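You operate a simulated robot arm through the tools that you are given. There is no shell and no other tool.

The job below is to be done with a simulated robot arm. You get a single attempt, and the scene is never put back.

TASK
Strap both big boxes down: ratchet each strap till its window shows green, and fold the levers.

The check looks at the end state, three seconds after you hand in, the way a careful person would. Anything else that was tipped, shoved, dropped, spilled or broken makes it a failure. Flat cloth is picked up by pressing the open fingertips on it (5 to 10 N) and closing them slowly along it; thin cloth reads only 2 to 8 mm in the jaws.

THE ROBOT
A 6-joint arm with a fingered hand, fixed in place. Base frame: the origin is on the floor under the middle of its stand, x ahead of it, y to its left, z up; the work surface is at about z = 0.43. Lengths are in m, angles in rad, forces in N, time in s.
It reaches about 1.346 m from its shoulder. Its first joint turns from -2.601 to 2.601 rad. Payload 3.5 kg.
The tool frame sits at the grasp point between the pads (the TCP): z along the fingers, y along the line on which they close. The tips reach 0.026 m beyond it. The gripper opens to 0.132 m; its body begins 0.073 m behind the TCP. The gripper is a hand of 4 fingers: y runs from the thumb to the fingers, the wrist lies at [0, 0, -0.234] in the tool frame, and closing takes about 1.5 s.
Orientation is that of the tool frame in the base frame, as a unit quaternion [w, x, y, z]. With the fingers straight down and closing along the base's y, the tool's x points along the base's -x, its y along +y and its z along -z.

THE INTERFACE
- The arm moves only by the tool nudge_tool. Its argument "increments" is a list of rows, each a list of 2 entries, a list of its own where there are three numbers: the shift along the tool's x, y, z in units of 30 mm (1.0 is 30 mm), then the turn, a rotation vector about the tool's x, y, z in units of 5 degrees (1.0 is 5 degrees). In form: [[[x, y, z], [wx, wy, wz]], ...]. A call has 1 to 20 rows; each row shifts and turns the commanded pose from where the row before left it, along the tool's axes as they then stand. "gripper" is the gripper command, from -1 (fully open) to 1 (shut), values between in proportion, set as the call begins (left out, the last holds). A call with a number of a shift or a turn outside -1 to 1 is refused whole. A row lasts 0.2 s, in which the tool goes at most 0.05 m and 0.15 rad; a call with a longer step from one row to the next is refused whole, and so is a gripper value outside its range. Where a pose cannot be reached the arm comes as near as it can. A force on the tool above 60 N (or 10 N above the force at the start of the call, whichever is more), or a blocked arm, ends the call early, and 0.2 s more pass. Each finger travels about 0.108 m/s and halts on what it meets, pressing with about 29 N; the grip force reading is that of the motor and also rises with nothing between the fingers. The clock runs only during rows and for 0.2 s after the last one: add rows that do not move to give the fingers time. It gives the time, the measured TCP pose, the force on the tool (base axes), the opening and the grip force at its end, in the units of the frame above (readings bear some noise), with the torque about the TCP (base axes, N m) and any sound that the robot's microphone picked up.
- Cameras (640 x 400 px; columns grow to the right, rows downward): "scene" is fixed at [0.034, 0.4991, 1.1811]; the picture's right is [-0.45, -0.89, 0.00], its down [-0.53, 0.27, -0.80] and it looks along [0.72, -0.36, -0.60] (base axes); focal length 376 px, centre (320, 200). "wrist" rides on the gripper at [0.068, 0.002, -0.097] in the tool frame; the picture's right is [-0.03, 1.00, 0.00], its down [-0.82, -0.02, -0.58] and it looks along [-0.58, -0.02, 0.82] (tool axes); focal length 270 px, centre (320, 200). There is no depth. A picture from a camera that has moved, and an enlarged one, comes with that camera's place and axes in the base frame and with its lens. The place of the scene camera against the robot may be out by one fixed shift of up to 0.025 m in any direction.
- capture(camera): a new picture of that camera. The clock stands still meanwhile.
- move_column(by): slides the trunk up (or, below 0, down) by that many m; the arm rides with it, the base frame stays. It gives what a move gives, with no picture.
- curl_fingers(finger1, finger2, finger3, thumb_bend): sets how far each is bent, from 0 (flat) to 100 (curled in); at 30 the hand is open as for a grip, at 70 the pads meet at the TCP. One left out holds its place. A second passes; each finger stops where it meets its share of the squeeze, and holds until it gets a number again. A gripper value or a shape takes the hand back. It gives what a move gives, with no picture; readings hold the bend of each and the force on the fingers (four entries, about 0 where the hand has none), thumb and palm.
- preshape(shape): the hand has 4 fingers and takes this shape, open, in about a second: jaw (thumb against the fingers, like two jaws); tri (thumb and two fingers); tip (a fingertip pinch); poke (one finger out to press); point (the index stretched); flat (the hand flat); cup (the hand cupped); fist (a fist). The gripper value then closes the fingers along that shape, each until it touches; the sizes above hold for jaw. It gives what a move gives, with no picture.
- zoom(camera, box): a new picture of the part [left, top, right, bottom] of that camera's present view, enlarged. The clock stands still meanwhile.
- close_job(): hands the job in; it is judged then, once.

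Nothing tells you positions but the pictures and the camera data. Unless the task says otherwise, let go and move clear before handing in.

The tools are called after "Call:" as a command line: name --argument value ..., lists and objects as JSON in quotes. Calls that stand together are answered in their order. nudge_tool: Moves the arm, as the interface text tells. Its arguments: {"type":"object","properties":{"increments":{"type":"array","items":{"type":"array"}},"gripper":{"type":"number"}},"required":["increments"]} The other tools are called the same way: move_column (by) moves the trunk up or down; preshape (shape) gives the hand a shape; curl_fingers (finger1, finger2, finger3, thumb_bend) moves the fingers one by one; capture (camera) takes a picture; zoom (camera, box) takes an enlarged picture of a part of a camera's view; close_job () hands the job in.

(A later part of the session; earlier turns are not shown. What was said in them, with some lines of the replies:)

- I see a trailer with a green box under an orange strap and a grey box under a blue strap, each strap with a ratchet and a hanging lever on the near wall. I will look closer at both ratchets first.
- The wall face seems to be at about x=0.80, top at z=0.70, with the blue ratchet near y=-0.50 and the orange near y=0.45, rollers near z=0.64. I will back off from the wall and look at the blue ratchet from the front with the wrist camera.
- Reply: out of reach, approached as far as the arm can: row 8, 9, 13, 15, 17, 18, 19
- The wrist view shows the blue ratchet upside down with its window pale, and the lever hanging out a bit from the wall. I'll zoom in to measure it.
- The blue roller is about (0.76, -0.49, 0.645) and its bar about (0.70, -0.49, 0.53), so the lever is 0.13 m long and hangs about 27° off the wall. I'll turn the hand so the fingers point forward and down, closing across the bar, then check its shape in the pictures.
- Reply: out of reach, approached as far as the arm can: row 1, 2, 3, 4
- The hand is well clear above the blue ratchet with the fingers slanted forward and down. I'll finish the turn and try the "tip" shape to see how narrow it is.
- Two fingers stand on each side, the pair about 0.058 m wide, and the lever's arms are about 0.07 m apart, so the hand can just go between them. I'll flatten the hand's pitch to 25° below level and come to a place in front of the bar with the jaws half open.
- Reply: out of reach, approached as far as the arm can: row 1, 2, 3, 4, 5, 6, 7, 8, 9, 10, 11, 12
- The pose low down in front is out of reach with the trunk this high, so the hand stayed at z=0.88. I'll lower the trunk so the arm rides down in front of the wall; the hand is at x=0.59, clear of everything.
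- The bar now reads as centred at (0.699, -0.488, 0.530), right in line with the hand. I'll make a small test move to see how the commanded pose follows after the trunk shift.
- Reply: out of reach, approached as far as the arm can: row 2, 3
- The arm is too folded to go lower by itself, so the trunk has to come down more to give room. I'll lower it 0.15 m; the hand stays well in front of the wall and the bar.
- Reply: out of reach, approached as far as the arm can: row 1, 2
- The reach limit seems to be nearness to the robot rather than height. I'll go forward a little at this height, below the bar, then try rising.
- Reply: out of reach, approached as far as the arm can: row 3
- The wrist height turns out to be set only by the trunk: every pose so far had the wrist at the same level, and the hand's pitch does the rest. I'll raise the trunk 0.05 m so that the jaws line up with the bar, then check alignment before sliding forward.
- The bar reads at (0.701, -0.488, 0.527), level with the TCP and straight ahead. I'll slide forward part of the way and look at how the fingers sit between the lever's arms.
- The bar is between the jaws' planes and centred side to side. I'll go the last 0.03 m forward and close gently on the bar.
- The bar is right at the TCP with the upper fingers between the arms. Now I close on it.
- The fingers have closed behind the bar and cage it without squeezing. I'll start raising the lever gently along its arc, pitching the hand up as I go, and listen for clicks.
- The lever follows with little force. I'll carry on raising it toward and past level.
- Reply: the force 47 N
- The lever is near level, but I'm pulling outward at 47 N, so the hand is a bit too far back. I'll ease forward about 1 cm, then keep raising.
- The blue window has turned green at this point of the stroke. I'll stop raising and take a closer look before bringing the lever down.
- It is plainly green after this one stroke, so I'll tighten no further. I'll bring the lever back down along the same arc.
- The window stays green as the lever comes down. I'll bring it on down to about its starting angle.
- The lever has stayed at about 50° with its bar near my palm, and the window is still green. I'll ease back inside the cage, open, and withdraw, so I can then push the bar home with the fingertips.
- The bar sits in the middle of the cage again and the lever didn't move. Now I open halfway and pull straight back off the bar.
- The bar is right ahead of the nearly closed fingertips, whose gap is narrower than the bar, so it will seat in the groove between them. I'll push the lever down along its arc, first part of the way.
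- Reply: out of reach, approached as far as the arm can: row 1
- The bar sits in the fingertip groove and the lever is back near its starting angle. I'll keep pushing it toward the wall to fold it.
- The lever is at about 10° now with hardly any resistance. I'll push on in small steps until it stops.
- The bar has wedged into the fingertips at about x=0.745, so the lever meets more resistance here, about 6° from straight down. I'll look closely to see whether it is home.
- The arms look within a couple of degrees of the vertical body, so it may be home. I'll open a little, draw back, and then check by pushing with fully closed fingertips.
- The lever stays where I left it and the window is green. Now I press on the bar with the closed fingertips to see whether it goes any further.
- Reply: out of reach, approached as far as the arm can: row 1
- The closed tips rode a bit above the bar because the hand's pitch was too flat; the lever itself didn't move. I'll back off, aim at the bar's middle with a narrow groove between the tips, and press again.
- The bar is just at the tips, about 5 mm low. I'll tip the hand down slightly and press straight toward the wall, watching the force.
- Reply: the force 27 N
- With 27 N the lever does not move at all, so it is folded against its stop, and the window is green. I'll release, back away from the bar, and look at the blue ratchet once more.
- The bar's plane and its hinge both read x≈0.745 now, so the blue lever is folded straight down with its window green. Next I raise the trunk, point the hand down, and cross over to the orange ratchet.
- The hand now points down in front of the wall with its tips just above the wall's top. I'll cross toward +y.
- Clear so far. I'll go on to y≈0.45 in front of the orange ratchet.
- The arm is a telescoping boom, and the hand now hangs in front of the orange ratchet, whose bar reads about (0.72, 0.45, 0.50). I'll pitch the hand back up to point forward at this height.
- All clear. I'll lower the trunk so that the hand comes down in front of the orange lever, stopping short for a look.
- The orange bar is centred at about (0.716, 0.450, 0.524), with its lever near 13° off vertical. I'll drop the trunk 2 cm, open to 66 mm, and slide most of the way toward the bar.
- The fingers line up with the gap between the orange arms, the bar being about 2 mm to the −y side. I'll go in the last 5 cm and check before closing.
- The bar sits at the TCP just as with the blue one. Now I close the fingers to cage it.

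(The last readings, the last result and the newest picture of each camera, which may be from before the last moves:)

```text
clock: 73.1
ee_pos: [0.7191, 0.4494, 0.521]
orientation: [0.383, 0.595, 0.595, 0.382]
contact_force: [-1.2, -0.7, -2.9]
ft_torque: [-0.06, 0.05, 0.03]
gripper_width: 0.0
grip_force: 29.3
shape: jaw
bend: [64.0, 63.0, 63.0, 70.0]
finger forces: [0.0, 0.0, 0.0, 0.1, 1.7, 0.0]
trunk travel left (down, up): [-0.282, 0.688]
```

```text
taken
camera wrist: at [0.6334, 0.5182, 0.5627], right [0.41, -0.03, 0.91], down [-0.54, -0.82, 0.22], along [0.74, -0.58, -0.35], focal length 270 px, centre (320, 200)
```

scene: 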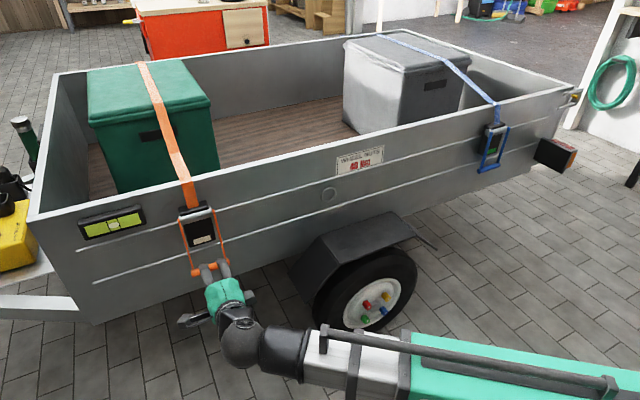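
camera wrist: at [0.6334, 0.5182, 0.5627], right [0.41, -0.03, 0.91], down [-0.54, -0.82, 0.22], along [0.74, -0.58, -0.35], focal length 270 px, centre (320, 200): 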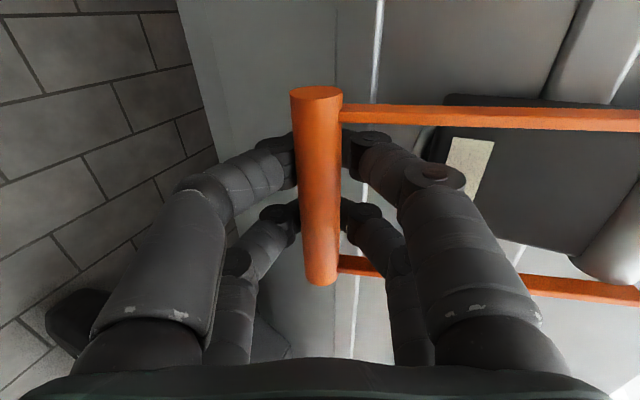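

The bar is caged. I'll raise the orange lever along its arc in stages, starting to about 50°.

Call:
nudge_tool --increments '[[[0, -0.073, -0.35], [-0.14, 0, 0]], [[0, 0.017, -0.387], [-0.27, 0, 0]], [[0, 0.017, -0.387], [-0.27, 0, 0]], [[0, 0.103, -0.376], [-0.36, 0, 0]], [[0, 0.103, -0.376], [-0.36, 0, 0]], [[0, 0.19, -0.343], [-0.44, 0, 0]], [[0, 0.19, -0.343], [-0.44, 0, 0]], [[0, 0, 0], [0, 0, 0]]]'

Call:
capture --camera "wrist"

Call:
zoom --camera "scene" --box '[150, 180, 270, 300]'

```text
clock: 74.9
ee_pos: [0.6522, 0.45, 0.5653]
orientation: [0.44, 0.554, 0.553, 0.44]
contact_force: [10.6, 0.1, 5.1]
ft_torque: [0.01, 0.09, -0.04]
gripper_width: 0.0
grip_force: 29.2
shape: jaw
bend: [63.0, 63.0, 64.0, 70.0]
finger forces: [0.5, 0.4, 0.0, 0.0, 0.0, 0.1]
trunk travel left (down, up): [-0.282, 0.688]
```

```text
taken
camera wrist: at [0.5598, 0.5174, 0.5888], right [0.22, -0.03, 0.97], down [-0.57, -0.82, 0.11], along [0.79, -0.58, -0.2], focal length 270 px, centre (320, 200)
```

wrist: 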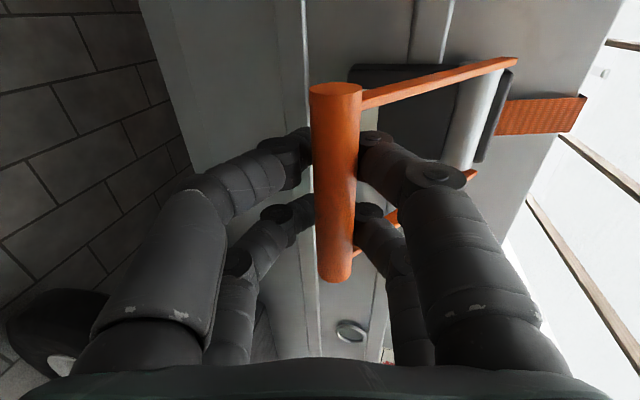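

```text
3.33 times, centred on (210, 240) of scene
camera zoom: at [0.034, 0.4991, 1.1811], right [-0.45, -0.89, 0.0], down [-0.53, 0.27, -0.8], along [0.72, -0.36, -0.6], focal length 1254 px, centre (687, 67)
```

zoom: 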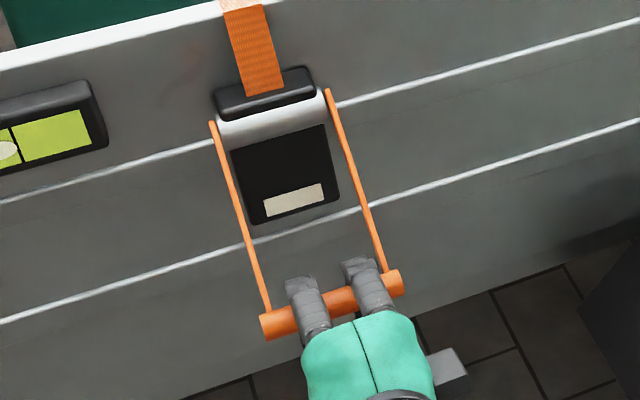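

The lever follows well at about 51°. I'll continue up toward level, easing forward slightly to relieve the outward pull.

Call:
nudge_tool --increments '[[[0, 0.273, -0.25], [-0.49, 0, 0]], [[0, 0.273, -0.25], [-0.49, 0, 0]], [[0, 0.338, -0.19], [-0.54, 0, 0]], [[0, 0.338, -0.19], [-0.54, 0, 0]], [[0, 0.385, -0.1], [-0.57, 0, 0]], [[0, 0.385, -0.1], [-0.57, 0, 0]], [[0, 0, 0], [0, 0, 0]]]'

Call:
capture --camera "wrist"

Call:
zoom --camera "scene" --box '[150, 180, 270, 300]'

```text
clock: 76.5
ee_pos: [0.6285, 0.4499, 0.6276]
orientation: [0.512, 0.488, 0.488, 0.511]
contact_force: [52.6, -1.2, 0.4]
ft_torque: [-0.05, 0.49, -0.23]
gripper_width: 0.0
grip_force: 28.6
shape: jaw
bend: [60.0, 61.0, 64.0, 69.0]
finger forces: [42.5, 0.1, 0.0, 0.1, 0.1, 0.0]
trunk travel left (down, up): [-0.282, 0.688]
```

```text
taken
camera wrist: at [0.5325, 0.5179, 0.6251], right [-0.05, -0.03, 1.0], down [-0.58, -0.81, -0.05], along [0.82, -0.58, 0.02], focal length 270 px, centre (320, 200)
```

wrist: 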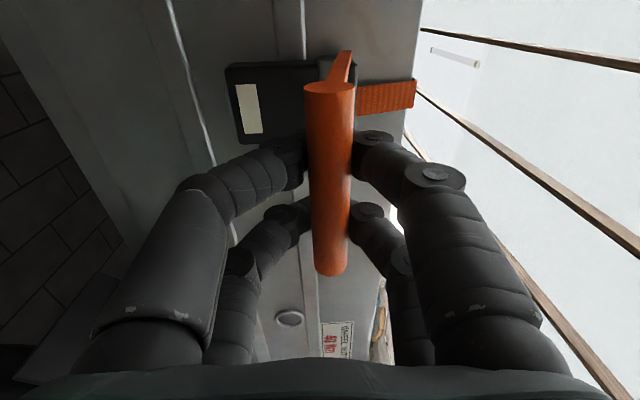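

```text
3.33 times, centred on (210, 240) of scene
camera zoom: at [0.034, 0.4991, 1.1811], right [-0.45, -0.89, 0.0], down [-0.53, 0.27, -0.8], along [0.72, -0.36, -0.6], focal length 1254 px, centre (687, 67)
```

zoom: 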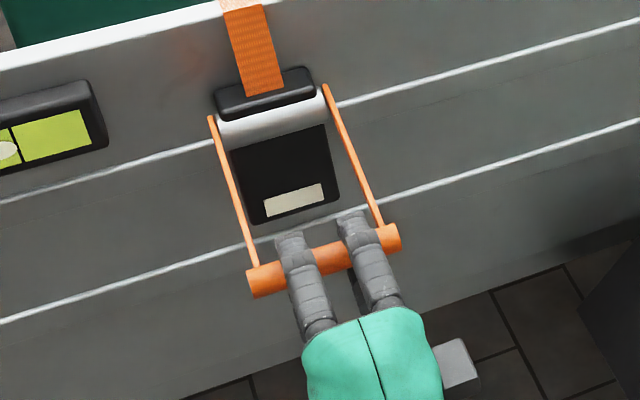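

I'm pulling outward too hard again near level (53 N), so I ease forward 1 cm first, then keep raising.

Call:
nudge_tool --increments '[[[0, 0, 0.2], [0, 0, 0]], [[0, 0, 0.15], [0, 0, 0]], [[0, 0, 0], [0, 0, 0]]]'

Call:
nudge_tool --increments '[[[0, 0.403, 0], [-0.6, 0, 0]], [[0, 0.403, 0.02], [-0.6, 0, 0]], [[0, 0, 0], [0, 0, 0]]]'

Call:
capture --camera "wrist"

Call:
zoom --camera "scene" --box '[150, 180, 270, 300]'

```text
clock: 77.3
ee_pos: [0.6373, 0.4485, 0.6287]
orientation: [0.512, 0.487, 0.487, 0.512]
contact_force: [-0.2, 0.2, -0.1]
ft_torque: [0.0, 0.03, -0.01]
gripper_width: 0.0
grip_force: 28.2
shape: jaw
bend: [62.0, 62.0, 64.0, 69.0]
finger forces: [0.1, 0.0, 0.1, 0.0, 0.1, 0.0]
trunk travel left (down, up): [-0.282, 0.688]
```

```text
clock: 78.1
ee_pos: [0.6361, 0.4492, 0.6521]
orientation: [0.538, 0.461, 0.459, 0.537]
contact_force: [0.2, 0.2, -1.6]
ft_torque: [-0.03, 0.01, 0.02]
gripper_width: 0.0
grip_force: 29.2
shape: jaw
bend: [62.0, 62.0, 64.0, 69.0]
finger forces: [0.1, 0.0, 0.1, 0.1, 1.8, 0.0]
trunk travel left (down, up): [-0.282, 0.688]
```

```text
taken
camera wrist: at [0.5407, 0.5178, 0.6406], right [-0.15, -0.03, 0.99], down [-0.57, -0.82, -0.11], along [0.81, -0.58, 0.11], focal length 270 px, centre (320, 200)
```

wrist: 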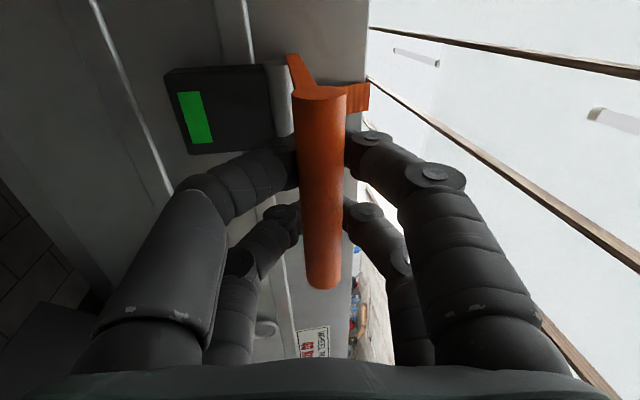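

```text
3.33 times, centred on (210, 240) of scene
camera zoom: at [0.034, 0.4991, 1.1811], right [-0.45, -0.89, 0.0], down [-0.53, 0.27, -0.8], along [0.72, -0.36, -0.6], focal length 1254 px, centre (687, 67)
```

zoom: 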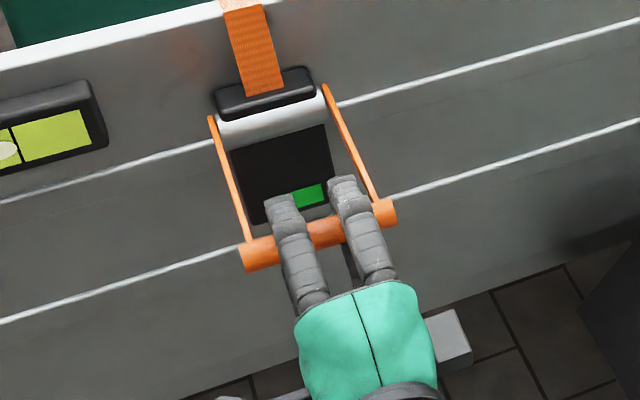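

The orange window is green at level already, so I stop tightening here. I'll zoom to make sure, then bring the lever down.

Call:
zoom --camera "wrist" --box '[150, 50, 310, 170]'

Call:
nudge_tool --increments '[[[0, -0.364, -0.075], [0.57, 0, 0]], [[0, -0.364, -0.075], [0.57, 0, 0]], [[0, -0.395, 0.079], [0.57, 0, 0]], [[0, -0.395, 0.079], [0.57, 0, 0]], [[0, -0.361, 0.177], [0.54, 0, 0]], [[0, -0.361, 0.177], [0.54, 0, 0]], [[0, 0, 0], [0, 0, 0]]]'

Call:
capture --camera "wrist"

Call:
zoom --camera "scene" --box '[150, 180, 270, 300]'

```text
3.33 times, centred on (230, 110) of wrist
camera zoom: at [0.5407, 0.5178, 0.6406], right [-0.15, -0.03, 0.99], down [-0.57, -0.82, -0.11], along [0.81, -0.58, 0.11], focal length 901 px, centre (620, 500)
```

zoom: 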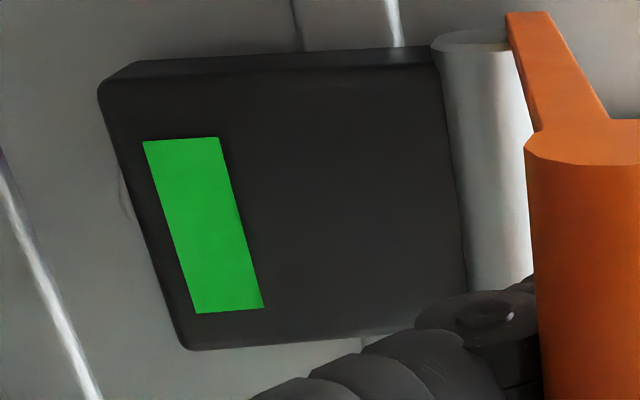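

```text
clock: 79.7
ee_pos: [0.6482, 0.4494, 0.5852]
orientation: [0.464, 0.533, 0.533, 0.465]
contact_force: [-0.5, -0.2, -0.5]
ft_torque: [-0.01, 0.0, 0.03]
gripper_width: 0.0
grip_force: 29.3
shape: jaw
bend: [62.0, 62.0, 64.0, 69.0]
finger forces: [0.0, 0.1, 0.0, 0.0, 0.1, 0.0]
trunk travel left (down, up): [-0.282, 0.688]
```

```text
taken
camera wrist: at [0.5542, 0.5178, 0.6006], right [0.14, -0.03, 0.99], down [-0.58, -0.82, 0.06], along [0.81, -0.58, -0.13], focal length 270 px, centre (320, 200)
```

wrist: 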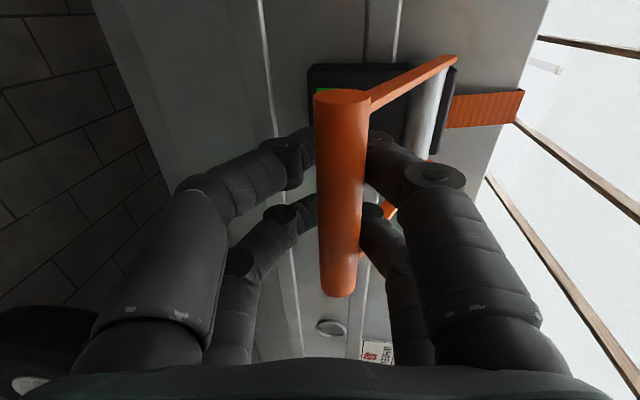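

```text
3.33 times, centred on (210, 240) of scene
camera zoom: at [0.034, 0.4991, 1.1811], right [-0.45, -0.89, 0.0], down [-0.53, 0.27, -0.8], along [0.72, -0.36, -0.6], focal length 1254 px, centre (687, 67)
```

zoom: 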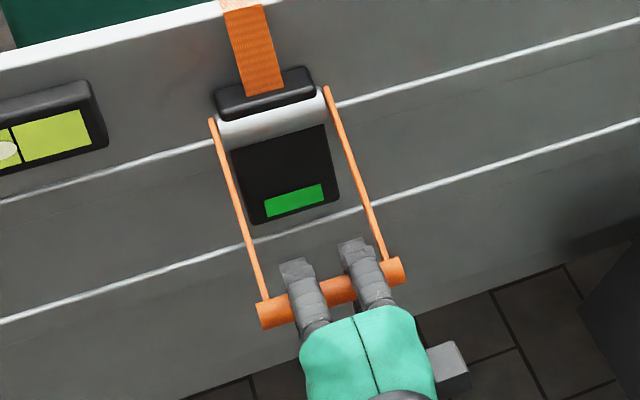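

It stays green as the lever comes down. I'll lower it further to around 45–50°.

Call:
nudge_tool --increments '[[[0, -0.297, 0.24], [0.5, 0, 0]], [[0, -0.297, 0.24], [0.5, 0, 0]], [[0, -0.24, 0.3], [0.43, 0, 0]], [[0, -0.24, 0.3], [0.43, 0, 0]], [[0, 0, 0], [0, 0, 0]]]'

Call:
capture --camera "wrist"

Call:
zoom --camera "scene" --box '[150, 180, 270, 300]'

```text
clock: 80.9
ee_pos: [0.6766, 0.4485, 0.5481]
orientation: [0.419, 0.569, 0.57, 0.42]
contact_force: [-0.3, 0.0, -0.2]
ft_torque: [0.02, -0.02, -0.01]
gripper_width: 0.0002
grip_force: 29.2
shape: jaw
bend: [62.0, 62.0, 64.0, 69.0]
finger forces: [0.0, 0.1, 0.0, 0.1, 0.0, 0.1]
trunk travel left (down, up): [-0.282, 0.688]
```

```text
taken
camera wrist: at [0.5839, 0.518, 0.579], right [0.3, -0.03, 0.95], down [-0.56, -0.82, 0.15], along [0.78, -0.58, -0.26], focal length 270 px, centre (320, 200)
```

wrist: 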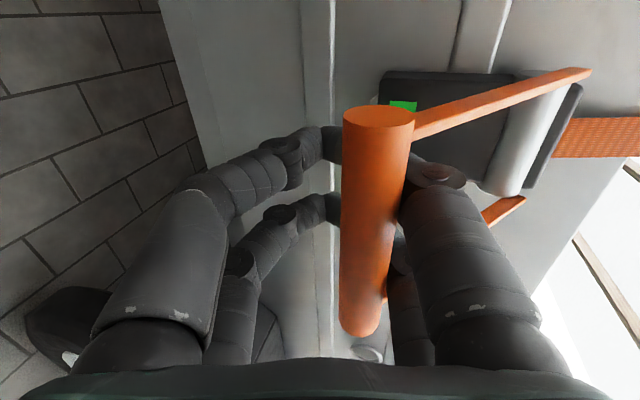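

```text
3.33 times, centred on (210, 240) of scene
camera zoom: at [0.034, 0.4991, 1.1811], right [-0.45, -0.89, 0.0], down [-0.53, 0.27, -0.8], along [0.72, -0.36, -0.6], focal length 1254 px, centre (687, 67)
```

zoom: 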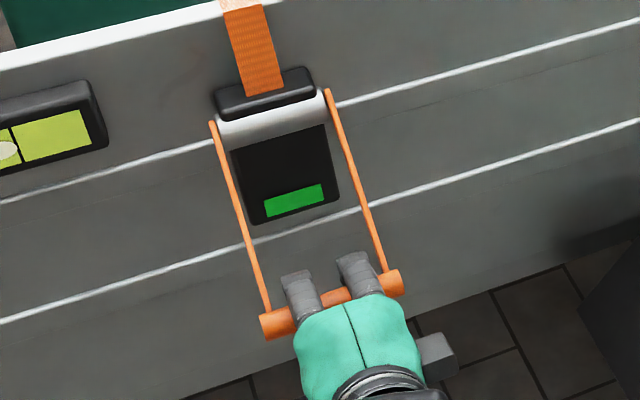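

The lever is at about 54° and the window is green. I'll centre the bar in the cage, open, draw back, and close to the narrow groove for pushing.

Call:
nudge_tool --increments '[[[0, 0.277, -0.305], [-0.54, 0, 0]], [[0, 0.277, -0.305], [-0.54, 0, 0]], [[0, 0, 0], [0, 0, 0]]]'

Call:
capture --camera "wrist"

```text
clock: 81.7
ee_pos: [0.6613, 0.4493, 0.5683]
orientation: [0.445, 0.549, 0.549, 0.446]
contact_force: [-0.8, -1.1, -0.4]
ft_torque: [0.0, 0.02, 0.03]
gripper_width: 0.0
grip_force: 29.2
shape: jaw
bend: [62.0, 62.0, 64.0, 69.0]
finger forces: [0.0, 0.0, 0.0, 0.0, 0.6, 0.0]
trunk travel left (down, up): [-0.282, 0.688]
```

```text
taken
camera wrist: at [0.5682, 0.5178, 0.5915], right [0.2, -0.03, 0.98], down [-0.57, -0.82, 0.1], along [0.8, -0.58, -0.18], focal length 270 px, centre (320, 200)
```

wrist: 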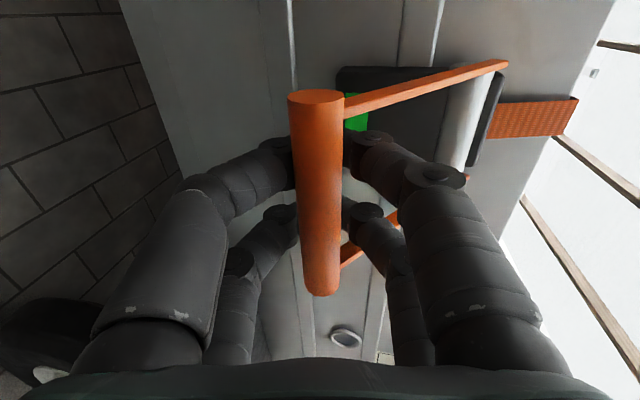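

Call:
nudge_tool --increments '[[[0, 0, 0], [0, 0, 0]], [[0, 0, 0], [0, 0, 0]], [[0, 0, 0], [0, 0, 0]], [[0, 0, 0], [0, 0, 0]], [[0, -0.007, -0.54], [-0.145, 0, 0]], [[0, -0.007, -0.54], [-0.145, 0, 0]], [[0, -0.007, -0.54], [-0.145, 0, 0]], [[0, -0.007, -0.54], [-0.145, 0, 0]], [[0, 0, 0], [0, 0, 0]]]' --gripper -0.2

Call:
nudge_tool --increments '[[[0, 0, 0], [0, 0, 0]], [[0, 0, 0], [0, 0, 0]], [[0, 0, 0], [0, 0, 0]], [[0, 0, 0], [0, 0, 0]], [[0, 0, 0], [0, 0, 0]]]' --gripper 0.84

Call:
capture --camera "wrist"

Call:
zoom --camera "scene" --box '[150, 180, 270, 300]'

```text
clock: 83.7
ee_pos: [0.597, 0.4475, 0.5815]
orientation: [0.459, 0.537, 0.537, 0.46]
contact_force: [0.1, -0.1, -0.2]
ft_torque: [0.01, 0.04, 0.01]
gripper_width: 0.0789
grip_force: 0.2
shape: jaw
bend: [71.0, 71.0, 71.0, 70.0]
finger forces: [0.1, 0.0, 0.0, 0.0, 0.0, 0.0]
trunk travel left (down, up): [-0.282, 0.688]
```

```text
clock: 84.9
ee_pos: [0.5978, 0.4473, 0.5814]
orientation: [0.46, 0.537, 0.538, 0.46]
contact_force: [0.6, -0.9, -0.1]
ft_torque: [-0.03, -0.01, -0.03]
gripper_width: 0.0107
grip_force: 0.0
shape: jaw
bend: [72.0, 72.0, 72.0, 70.0]
finger forces: [0.1, 0.0, 0.0, 0.0, 0.1, 0.1]
trunk travel left (down, up): [-0.282, 0.688]
```

```text
taken
camera wrist: at [0.5032, 0.5172, 0.5983], right [0.15, -0.03, 0.99], down [-0.57, -0.82, 0.07], along [0.8, -0.58, -0.14], focal length 270 px, centre (320, 200)
```

wrist: 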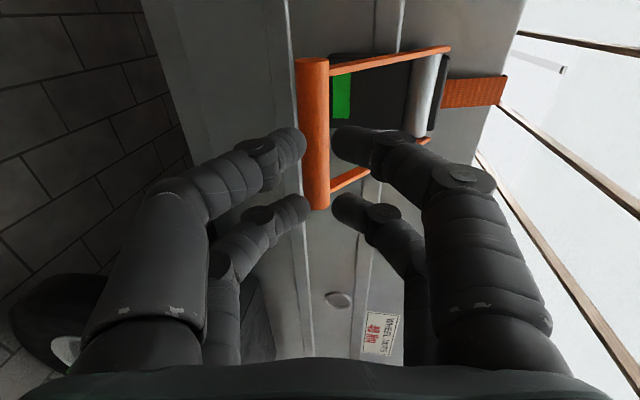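

```text
3.33 times, centred on (210, 240) of scene
camera zoom: at [0.034, 0.4991, 1.1811], right [-0.45, -0.89, 0.0], down [-0.53, 0.27, -0.8], along [0.72, -0.36, -0.6], focal length 1254 px, centre (687, 67)
```

zoom: 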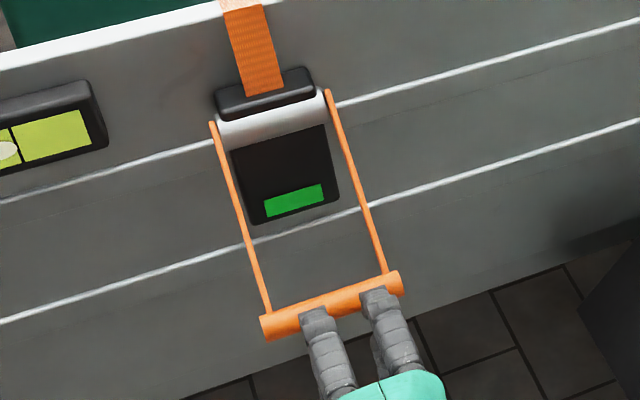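

The lever is at 51° with the fingertip groove right in front of the bar. I'll push it down along the arc the same way as with the blue one.

Call:
nudge_tool --increments '[[[0.02, -0.06, 0.467], [0.185, 0, 0]], [[0.02, -0.06, 0.467], [0.185, 0, 0]], [[0, -0.241, 0.368], [0.46, 0, 0]], [[0, -0.161, 0.335], [0.36, 0, 0]], [[0, -0.123, 0.353], [0.32, 0, 0]], [[0, -0.085, 0.37], [0.28, 0, 0]], [[0, -0.047, 0.376], [0.26, 0, 0]], [[0, 0, 0], [0, 0, 0]]]'

Call:
capture --camera "wrist"

Call:
zoom --camera "scene" --box '[150, 180, 270, 300]'

```text
clock: 86.7
ee_pos: [0.6731, 0.4493, 0.5397]
orientation: [0.41, 0.576, 0.576, 0.41]
contact_force: [-2.0, 0.8, -2.3]
ft_torque: [0.02, 0.05, -0.01]
gripper_width: 0.0109
grip_force: 0.1
shape: jaw
bend: [72.0, 72.0, 71.0, 70.0]
finger forces: [0.1, 0.1, 1.1, 0.1, 1.4, 0.1]
trunk travel left (down, up): [-0.282, 0.688]
```

```text
taken
camera wrist: at [0.5829, 0.5184, 0.5743], right [0.33, -0.03, 0.94], down [-0.55, -0.82, 0.17], along [0.77, -0.58, -0.28], focal length 270 px, centre (320, 200)
```

wrist: 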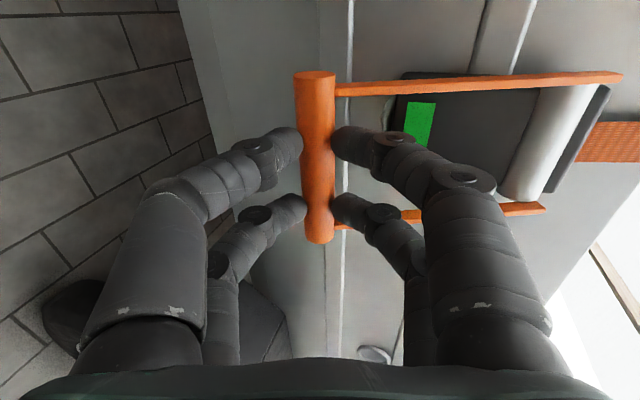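

```text
3.33 times, centred on (210, 240) of scene
camera zoom: at [0.034, 0.4991, 1.1811], right [-0.45, -0.89, 0.0], down [-0.53, 0.27, -0.8], along [0.72, -0.36, -0.6], focal length 1254 px, centre (687, 67)
```

zoom: 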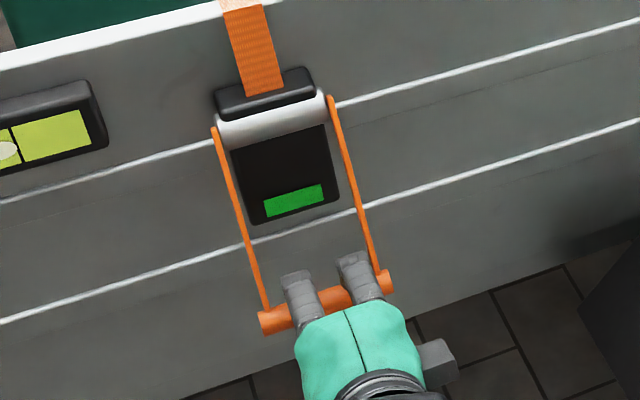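

The lever is pushed to about 27°, the bar seated in the groove. I'll keep going to about 10°.

Call:
nudge_tool --increments '[[[0, 0, 0.386], [0.2, 0, 0]], [[0, 0.027, 0.38], [0.16, 0, 0]], [[0, 0.068, 0.38], [0.12, 0, 0]], [[0, 0, 0], [0, 0, 0]]]'

Call:
capture --camera "wrist"

Call:
zoom --camera "scene" --box '[150, 180, 270, 300]'

```text
clock: 87.7
ee_pos: [0.7059, 0.4499, 0.5299]
orientation: [0.397, 0.585, 0.585, 0.397]
contact_force: [-2.0, -1.6, -5.6]
ft_torque: [-0.04, 0.12, 0.0]
gripper_width: 0.0119
grip_force: 0.1
shape: jaw
bend: [72.0, 72.0, 71.0, 70.0]
finger forces: [0.0, 0.0, 2.5, 0.1, 3.3, 0.0]
trunk travel left (down, up): [-0.282, 0.688]
```

```text
taken
camera wrist: at [0.6177, 0.5192, 0.5687], right [0.37, -0.03, 0.93], down [-0.55, -0.82, 0.19], along [0.75, -0.58, -0.31], focal length 270 px, centre (320, 200)
```

wrist: 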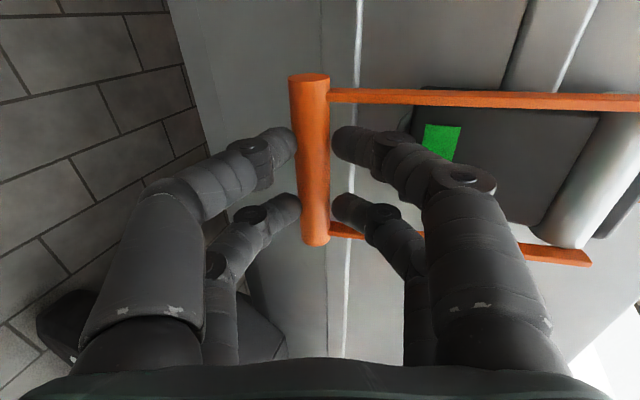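

```text
3.33 times, centred on (210, 240) of scene
camera zoom: at [0.034, 0.4991, 1.1811], right [-0.45, -0.89, 0.0], down [-0.53, 0.27, -0.8], along [0.72, -0.36, -0.6], focal length 1254 px, centre (687, 67)
```

zoom: 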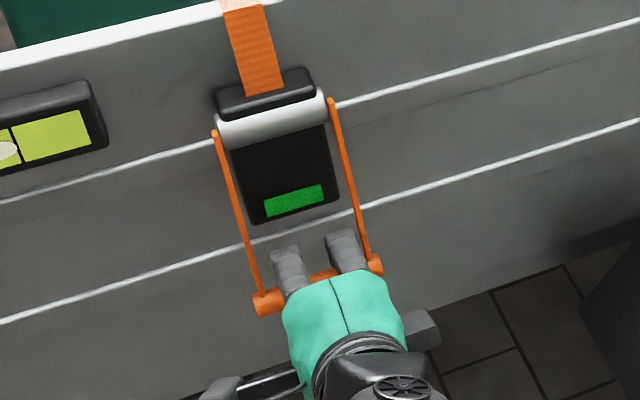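

The lever is at about 13°, the hand a few millimetres high. I'll lower it slightly while pushing on toward the stop.

Call:
nudge_tool --increments '[[[0, 0.04, 0.373], [0.2, 0, 0]], [[0, 0.07, 0.36], [0.12, 0, 0]], [[0, 0, 0], [0, 0, 0]]]'

Call:
capture --camera "wrist"

Call:
zoom --camera "scene" --box '[150, 180, 270, 300]'

```text
clock: 88.5
ee_pos: [0.7278, 0.4495, 0.5253]
orientation: [0.389, 0.59, 0.591, 0.39]
contact_force: [-1.1, -1.0, -2.6]
ft_torque: [-0.01, 0.04, -0.01]
gripper_width: 0.0115
grip_force: 0.2
shape: jaw
bend: [71.0, 72.0, 71.0, 70.0]
finger forces: [0.8, 0.8, 1.1, 0.0, 1.5, 0.1]
trunk travel left (down, up): [-0.282, 0.688]
```

```text
taken
camera wrist: at [0.6401, 0.519, 0.5656], right [0.39, -0.03, 0.92], down [-0.54, -0.82, 0.21], along [0.74, -0.58, -0.33], focal length 270 px, centre (320, 200)
```

wrist: 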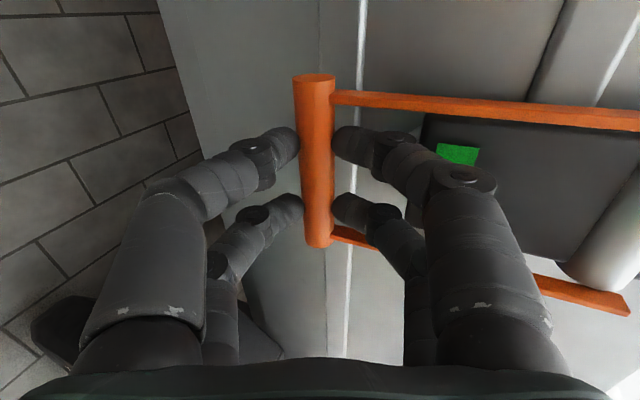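

```text
3.33 times, centred on (210, 240) of scene
camera zoom: at [0.034, 0.4991, 1.1811], right [-0.45, -0.89, 0.0], down [-0.53, 0.27, -0.8], along [0.72, -0.36, -0.6], focal length 1254 px, centre (687, 67)
```

zoom: 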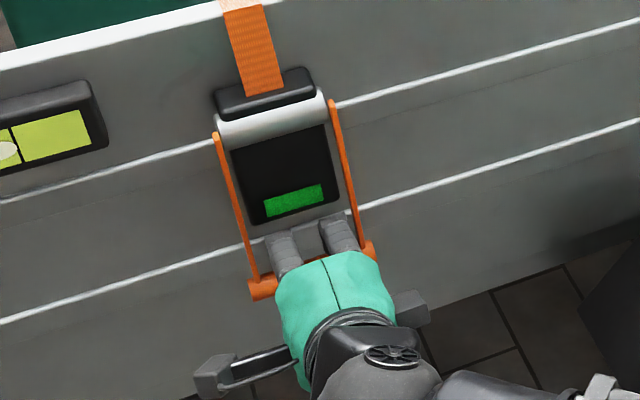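

The lever is nearly vertical. I'll press on in small steps until it reaches its stop.

Call:
nudge_tool --increments '[[[0, 0.07, 0.184], [0.02, 0, 0]], [[0, 0.07, 0.184], [0.02, 0, 0]], [[0, 0, 0], [0, 0, 0]]]'

Call:
capture --camera "wrist"

Call:
zoom --camera "scene" --box '[150, 180, 270, 300]'

```text
clock: 89.3
ee_pos: [0.7379, 0.4498, 0.5245]
orientation: [0.387, 0.591, 0.591, 0.389]
contact_force: [-34.0, 0.1, -5.5]
ft_torque: [0.03, 0.63, 0.09]
gripper_width: 0.0177
grip_force: 28.7
shape: jaw
bend: [74.0, 74.0, 73.0, 71.0]
finger forces: [24.0, 24.3, 31.5, 0.1, 32.9, 0.0]
trunk travel left (down, up): [-0.282, 0.688]
```

```text
taken
camera wrist: at [0.6503, 0.5192, 0.565], right [0.4, -0.03, 0.92], down [-0.54, -0.82, 0.21], along [0.74, -0.58, -0.34], focal length 270 px, centre (320, 200)
```

wrist: 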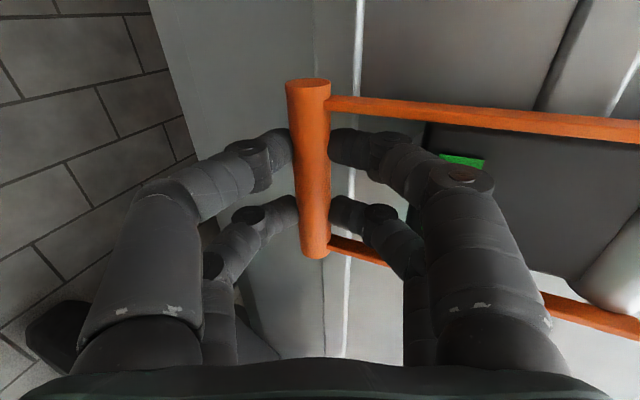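

```text
3.33 times, centred on (210, 240) of scene
camera zoom: at [0.034, 0.4991, 1.1811], right [-0.45, -0.89, 0.0], down [-0.53, 0.27, -0.8], along [0.72, -0.36, -0.6], focal length 1254 px, centre (687, 67)
```

zoom: 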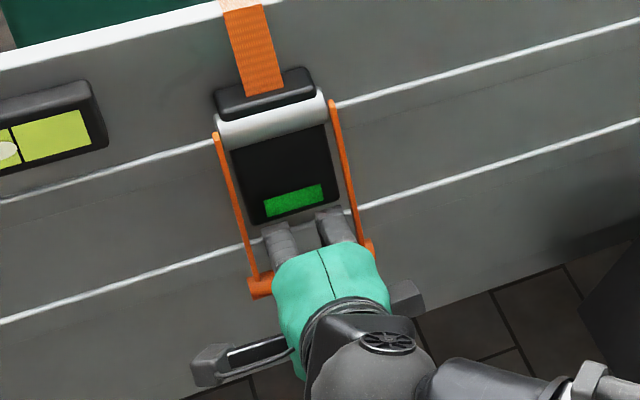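

It now pushes back with 34 N and the bar didn't move any further, so the orange lever is at its stop. I'll open a little, draw straight back, and check.

Call:
nudge_tool --increments '[[[0, 0, 0], [0, 0, 0]], [[0, 0, 0], [0, 0, 0]], [[0, 0, 0], [0, 0, 0]], [[0, -0.023, -0.447], [-0.26, 0, 0]], [[0, -0.023, -0.447], [-0.26, 0, 0]], [[0, -0.023, -0.447], [-0.26, 0, 0]], [[0, -0.33, -0.937], [0, 0, 0]], [[0, -0.33, -0.937], [0, 0, 0]], [[0, 0, 0], [0, 0, 0]]]' --gripper 0.3

Call:
capture --camera "wrist"

Call:
zoom --camera "scene" --box '[150, 180, 270, 300]'

Call:
capture --camera "scene"

```text
clock: 91.3
ee_pos: [0.6426, 0.4489, 0.5407]
orientation: [0.409, 0.577, 0.577, 0.409]
contact_force: [0.9, -0.3, 0.3]
ft_torque: [0.0, -0.02, -0.04]
gripper_width: 0.0457
grip_force: 0.1
shape: jaw
bend: [74.0, 74.0, 74.0, 70.0]
finger forces: [0.0, 0.0, 0.0, 0.0, 0.1, 0.0]
out of reach, approached as far as the arm can: row 6
trunk travel left (down, up): [-0.282, 0.688]
```

```text
taken
camera wrist: at [0.5521, 0.519, 0.574], right [0.33, -0.03, 0.94], down [-0.55, -0.82, 0.17], along [0.76, -0.58, -0.29], focal length 270 px, centre (320, 200)
```

wrist: 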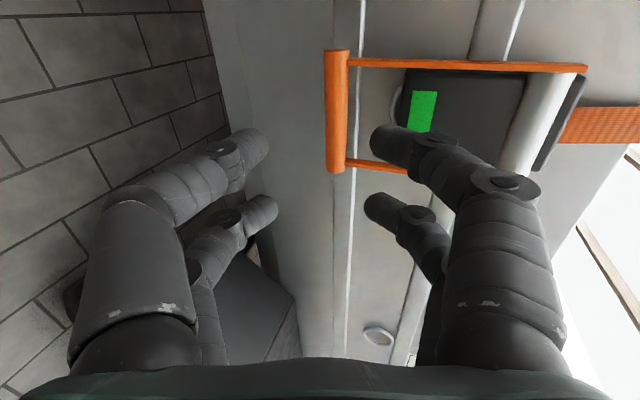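

```text
3.33 times, centred on (210, 240) of scene
camera zoom: at [0.034, 0.4991, 1.1811], right [-0.45, -0.89, 0.0], down [-0.53, 0.27, -0.8], along [0.72, -0.36, -0.6], focal length 1254 px, centre (687, 67)
```

zoom: 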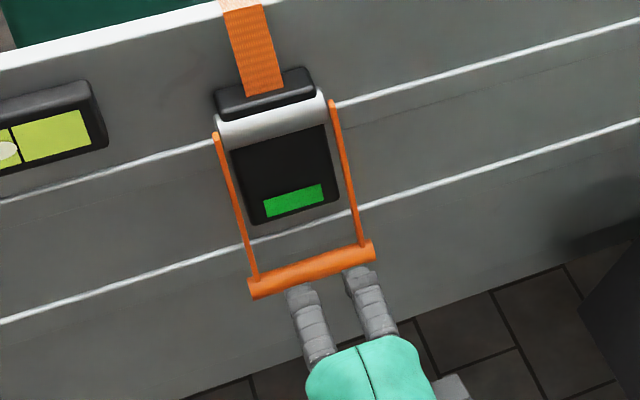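

```text
taken
```

scene: 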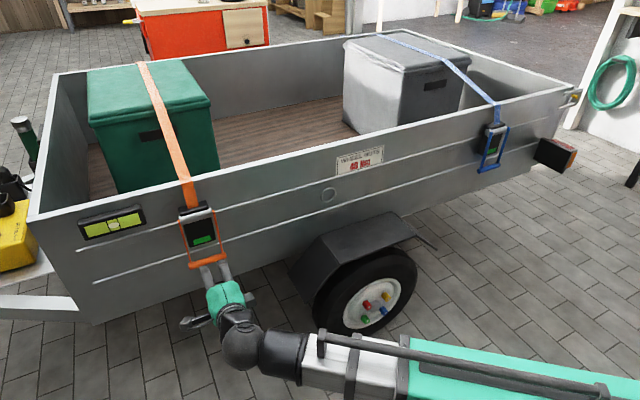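

Both windows show green and both levers hang folded with their bars at the same x≈0.745. I'll move the hand clear and take a final close look at both.

Call:
nudge_tool --increments '[[[0, -0.33, -0.937], [0, 0, 0]], [[0, 0, 0], [0, 0, 0]]]'

Call:
move_column --by 0.36

Call:
capture --camera "scene"

Call:
zoom --camera "scene" --box '[160, 180, 260, 290]'

Call:
zoom --camera "scene" --box '[460, 100, 540, 190]'

```text
clock: 91.9
ee_pos: [0.6129, 0.4501, 0.5398]
orientation: [0.408, 0.577, 0.577, 0.409]
contact_force: [-0.8, 0.2, 1.1]
ft_torque: [0.0, 0.01, 0.01]
gripper_width: 0.0459
grip_force: 0.1
shape: jaw
bend: [74.0, 74.0, 74.0, 70.0]
finger forces: [0.0, 0.0, 0.1, 0.0, 0.1, 0.0]
trunk travel left (down, up): [-0.282, 0.688]
```

```text
clock: 95.4
ee_pos: [0.6119, 0.4502, 0.9001]
orientation: [0.409, 0.577, 0.577, 0.409]
contact_force: [0.2, -0.5, 0.8]
ft_torque: [-0.04, 0.0, -0.03]
gripper_width: 0.0458
grip_force: 0.1
shape: jaw
bend: [74.0, 74.0, 74.0, 70.0]
finger forces: [0.0, 0.0, 0.1, 0.1, 0.0, 0.1]
trunk travel left (down, up): [-0.642, 0.328]
```

```text
taken
```

scene: 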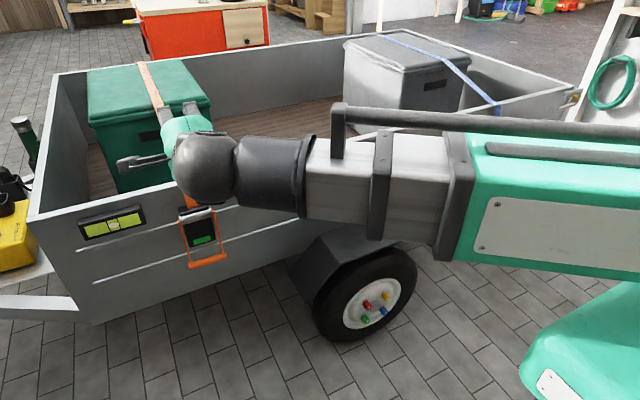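

```text
3.64 times, centred on (210, 235) of scene
camera zoom: at [0.034, 0.4991, 1.1811], right [-0.45, -0.89, 0.0], down [-0.53, 0.27, -0.8], along [0.72, -0.36, -0.6], focal length 1368 px, centre (720, 73)
```

zoom: 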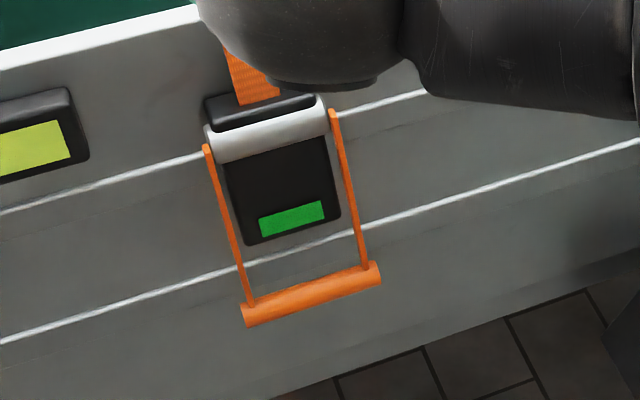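

```text
4.44 times, centred on (500, 145) of scene
camera zoom: at [0.034, 0.4991, 1.1811], right [-0.45, -0.89, 0.0], down [-0.53, 0.27, -0.8], along [0.72, -0.36, -0.6], focal length 1672 px, centre (-480, 444)
```

zoom: 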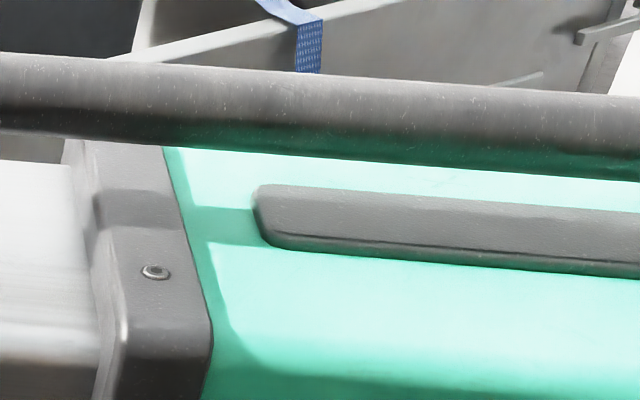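

Both straps are tight: the orange window shows green with its lever folded. The blue one showed green and folded in the last unobstructed picture. The hand is clear above and in front of the wall, so I hand the job in.

Call:
close_job

```text
The job is handed in.
```

Both boxes are strapped down, and I have handed the job in. I don't have the check's result.

- **Blue strap (grey box):** one stroke of the lever turned the window green. I then folded the lever down until it stopped; pressing with about 27 N would not move it further.
- **Orange strap (green box):** one stroke turned this window green too. I folded its lever the same way, and it held at its stop against 34 N.

Both windows were green and both levers down in the last clear view. The arm blocks the blue ratchet in the final picture, but nothing went near it after that clear view. The hand ended up clear of the trailer, and I saw nothing else knocked or moved.
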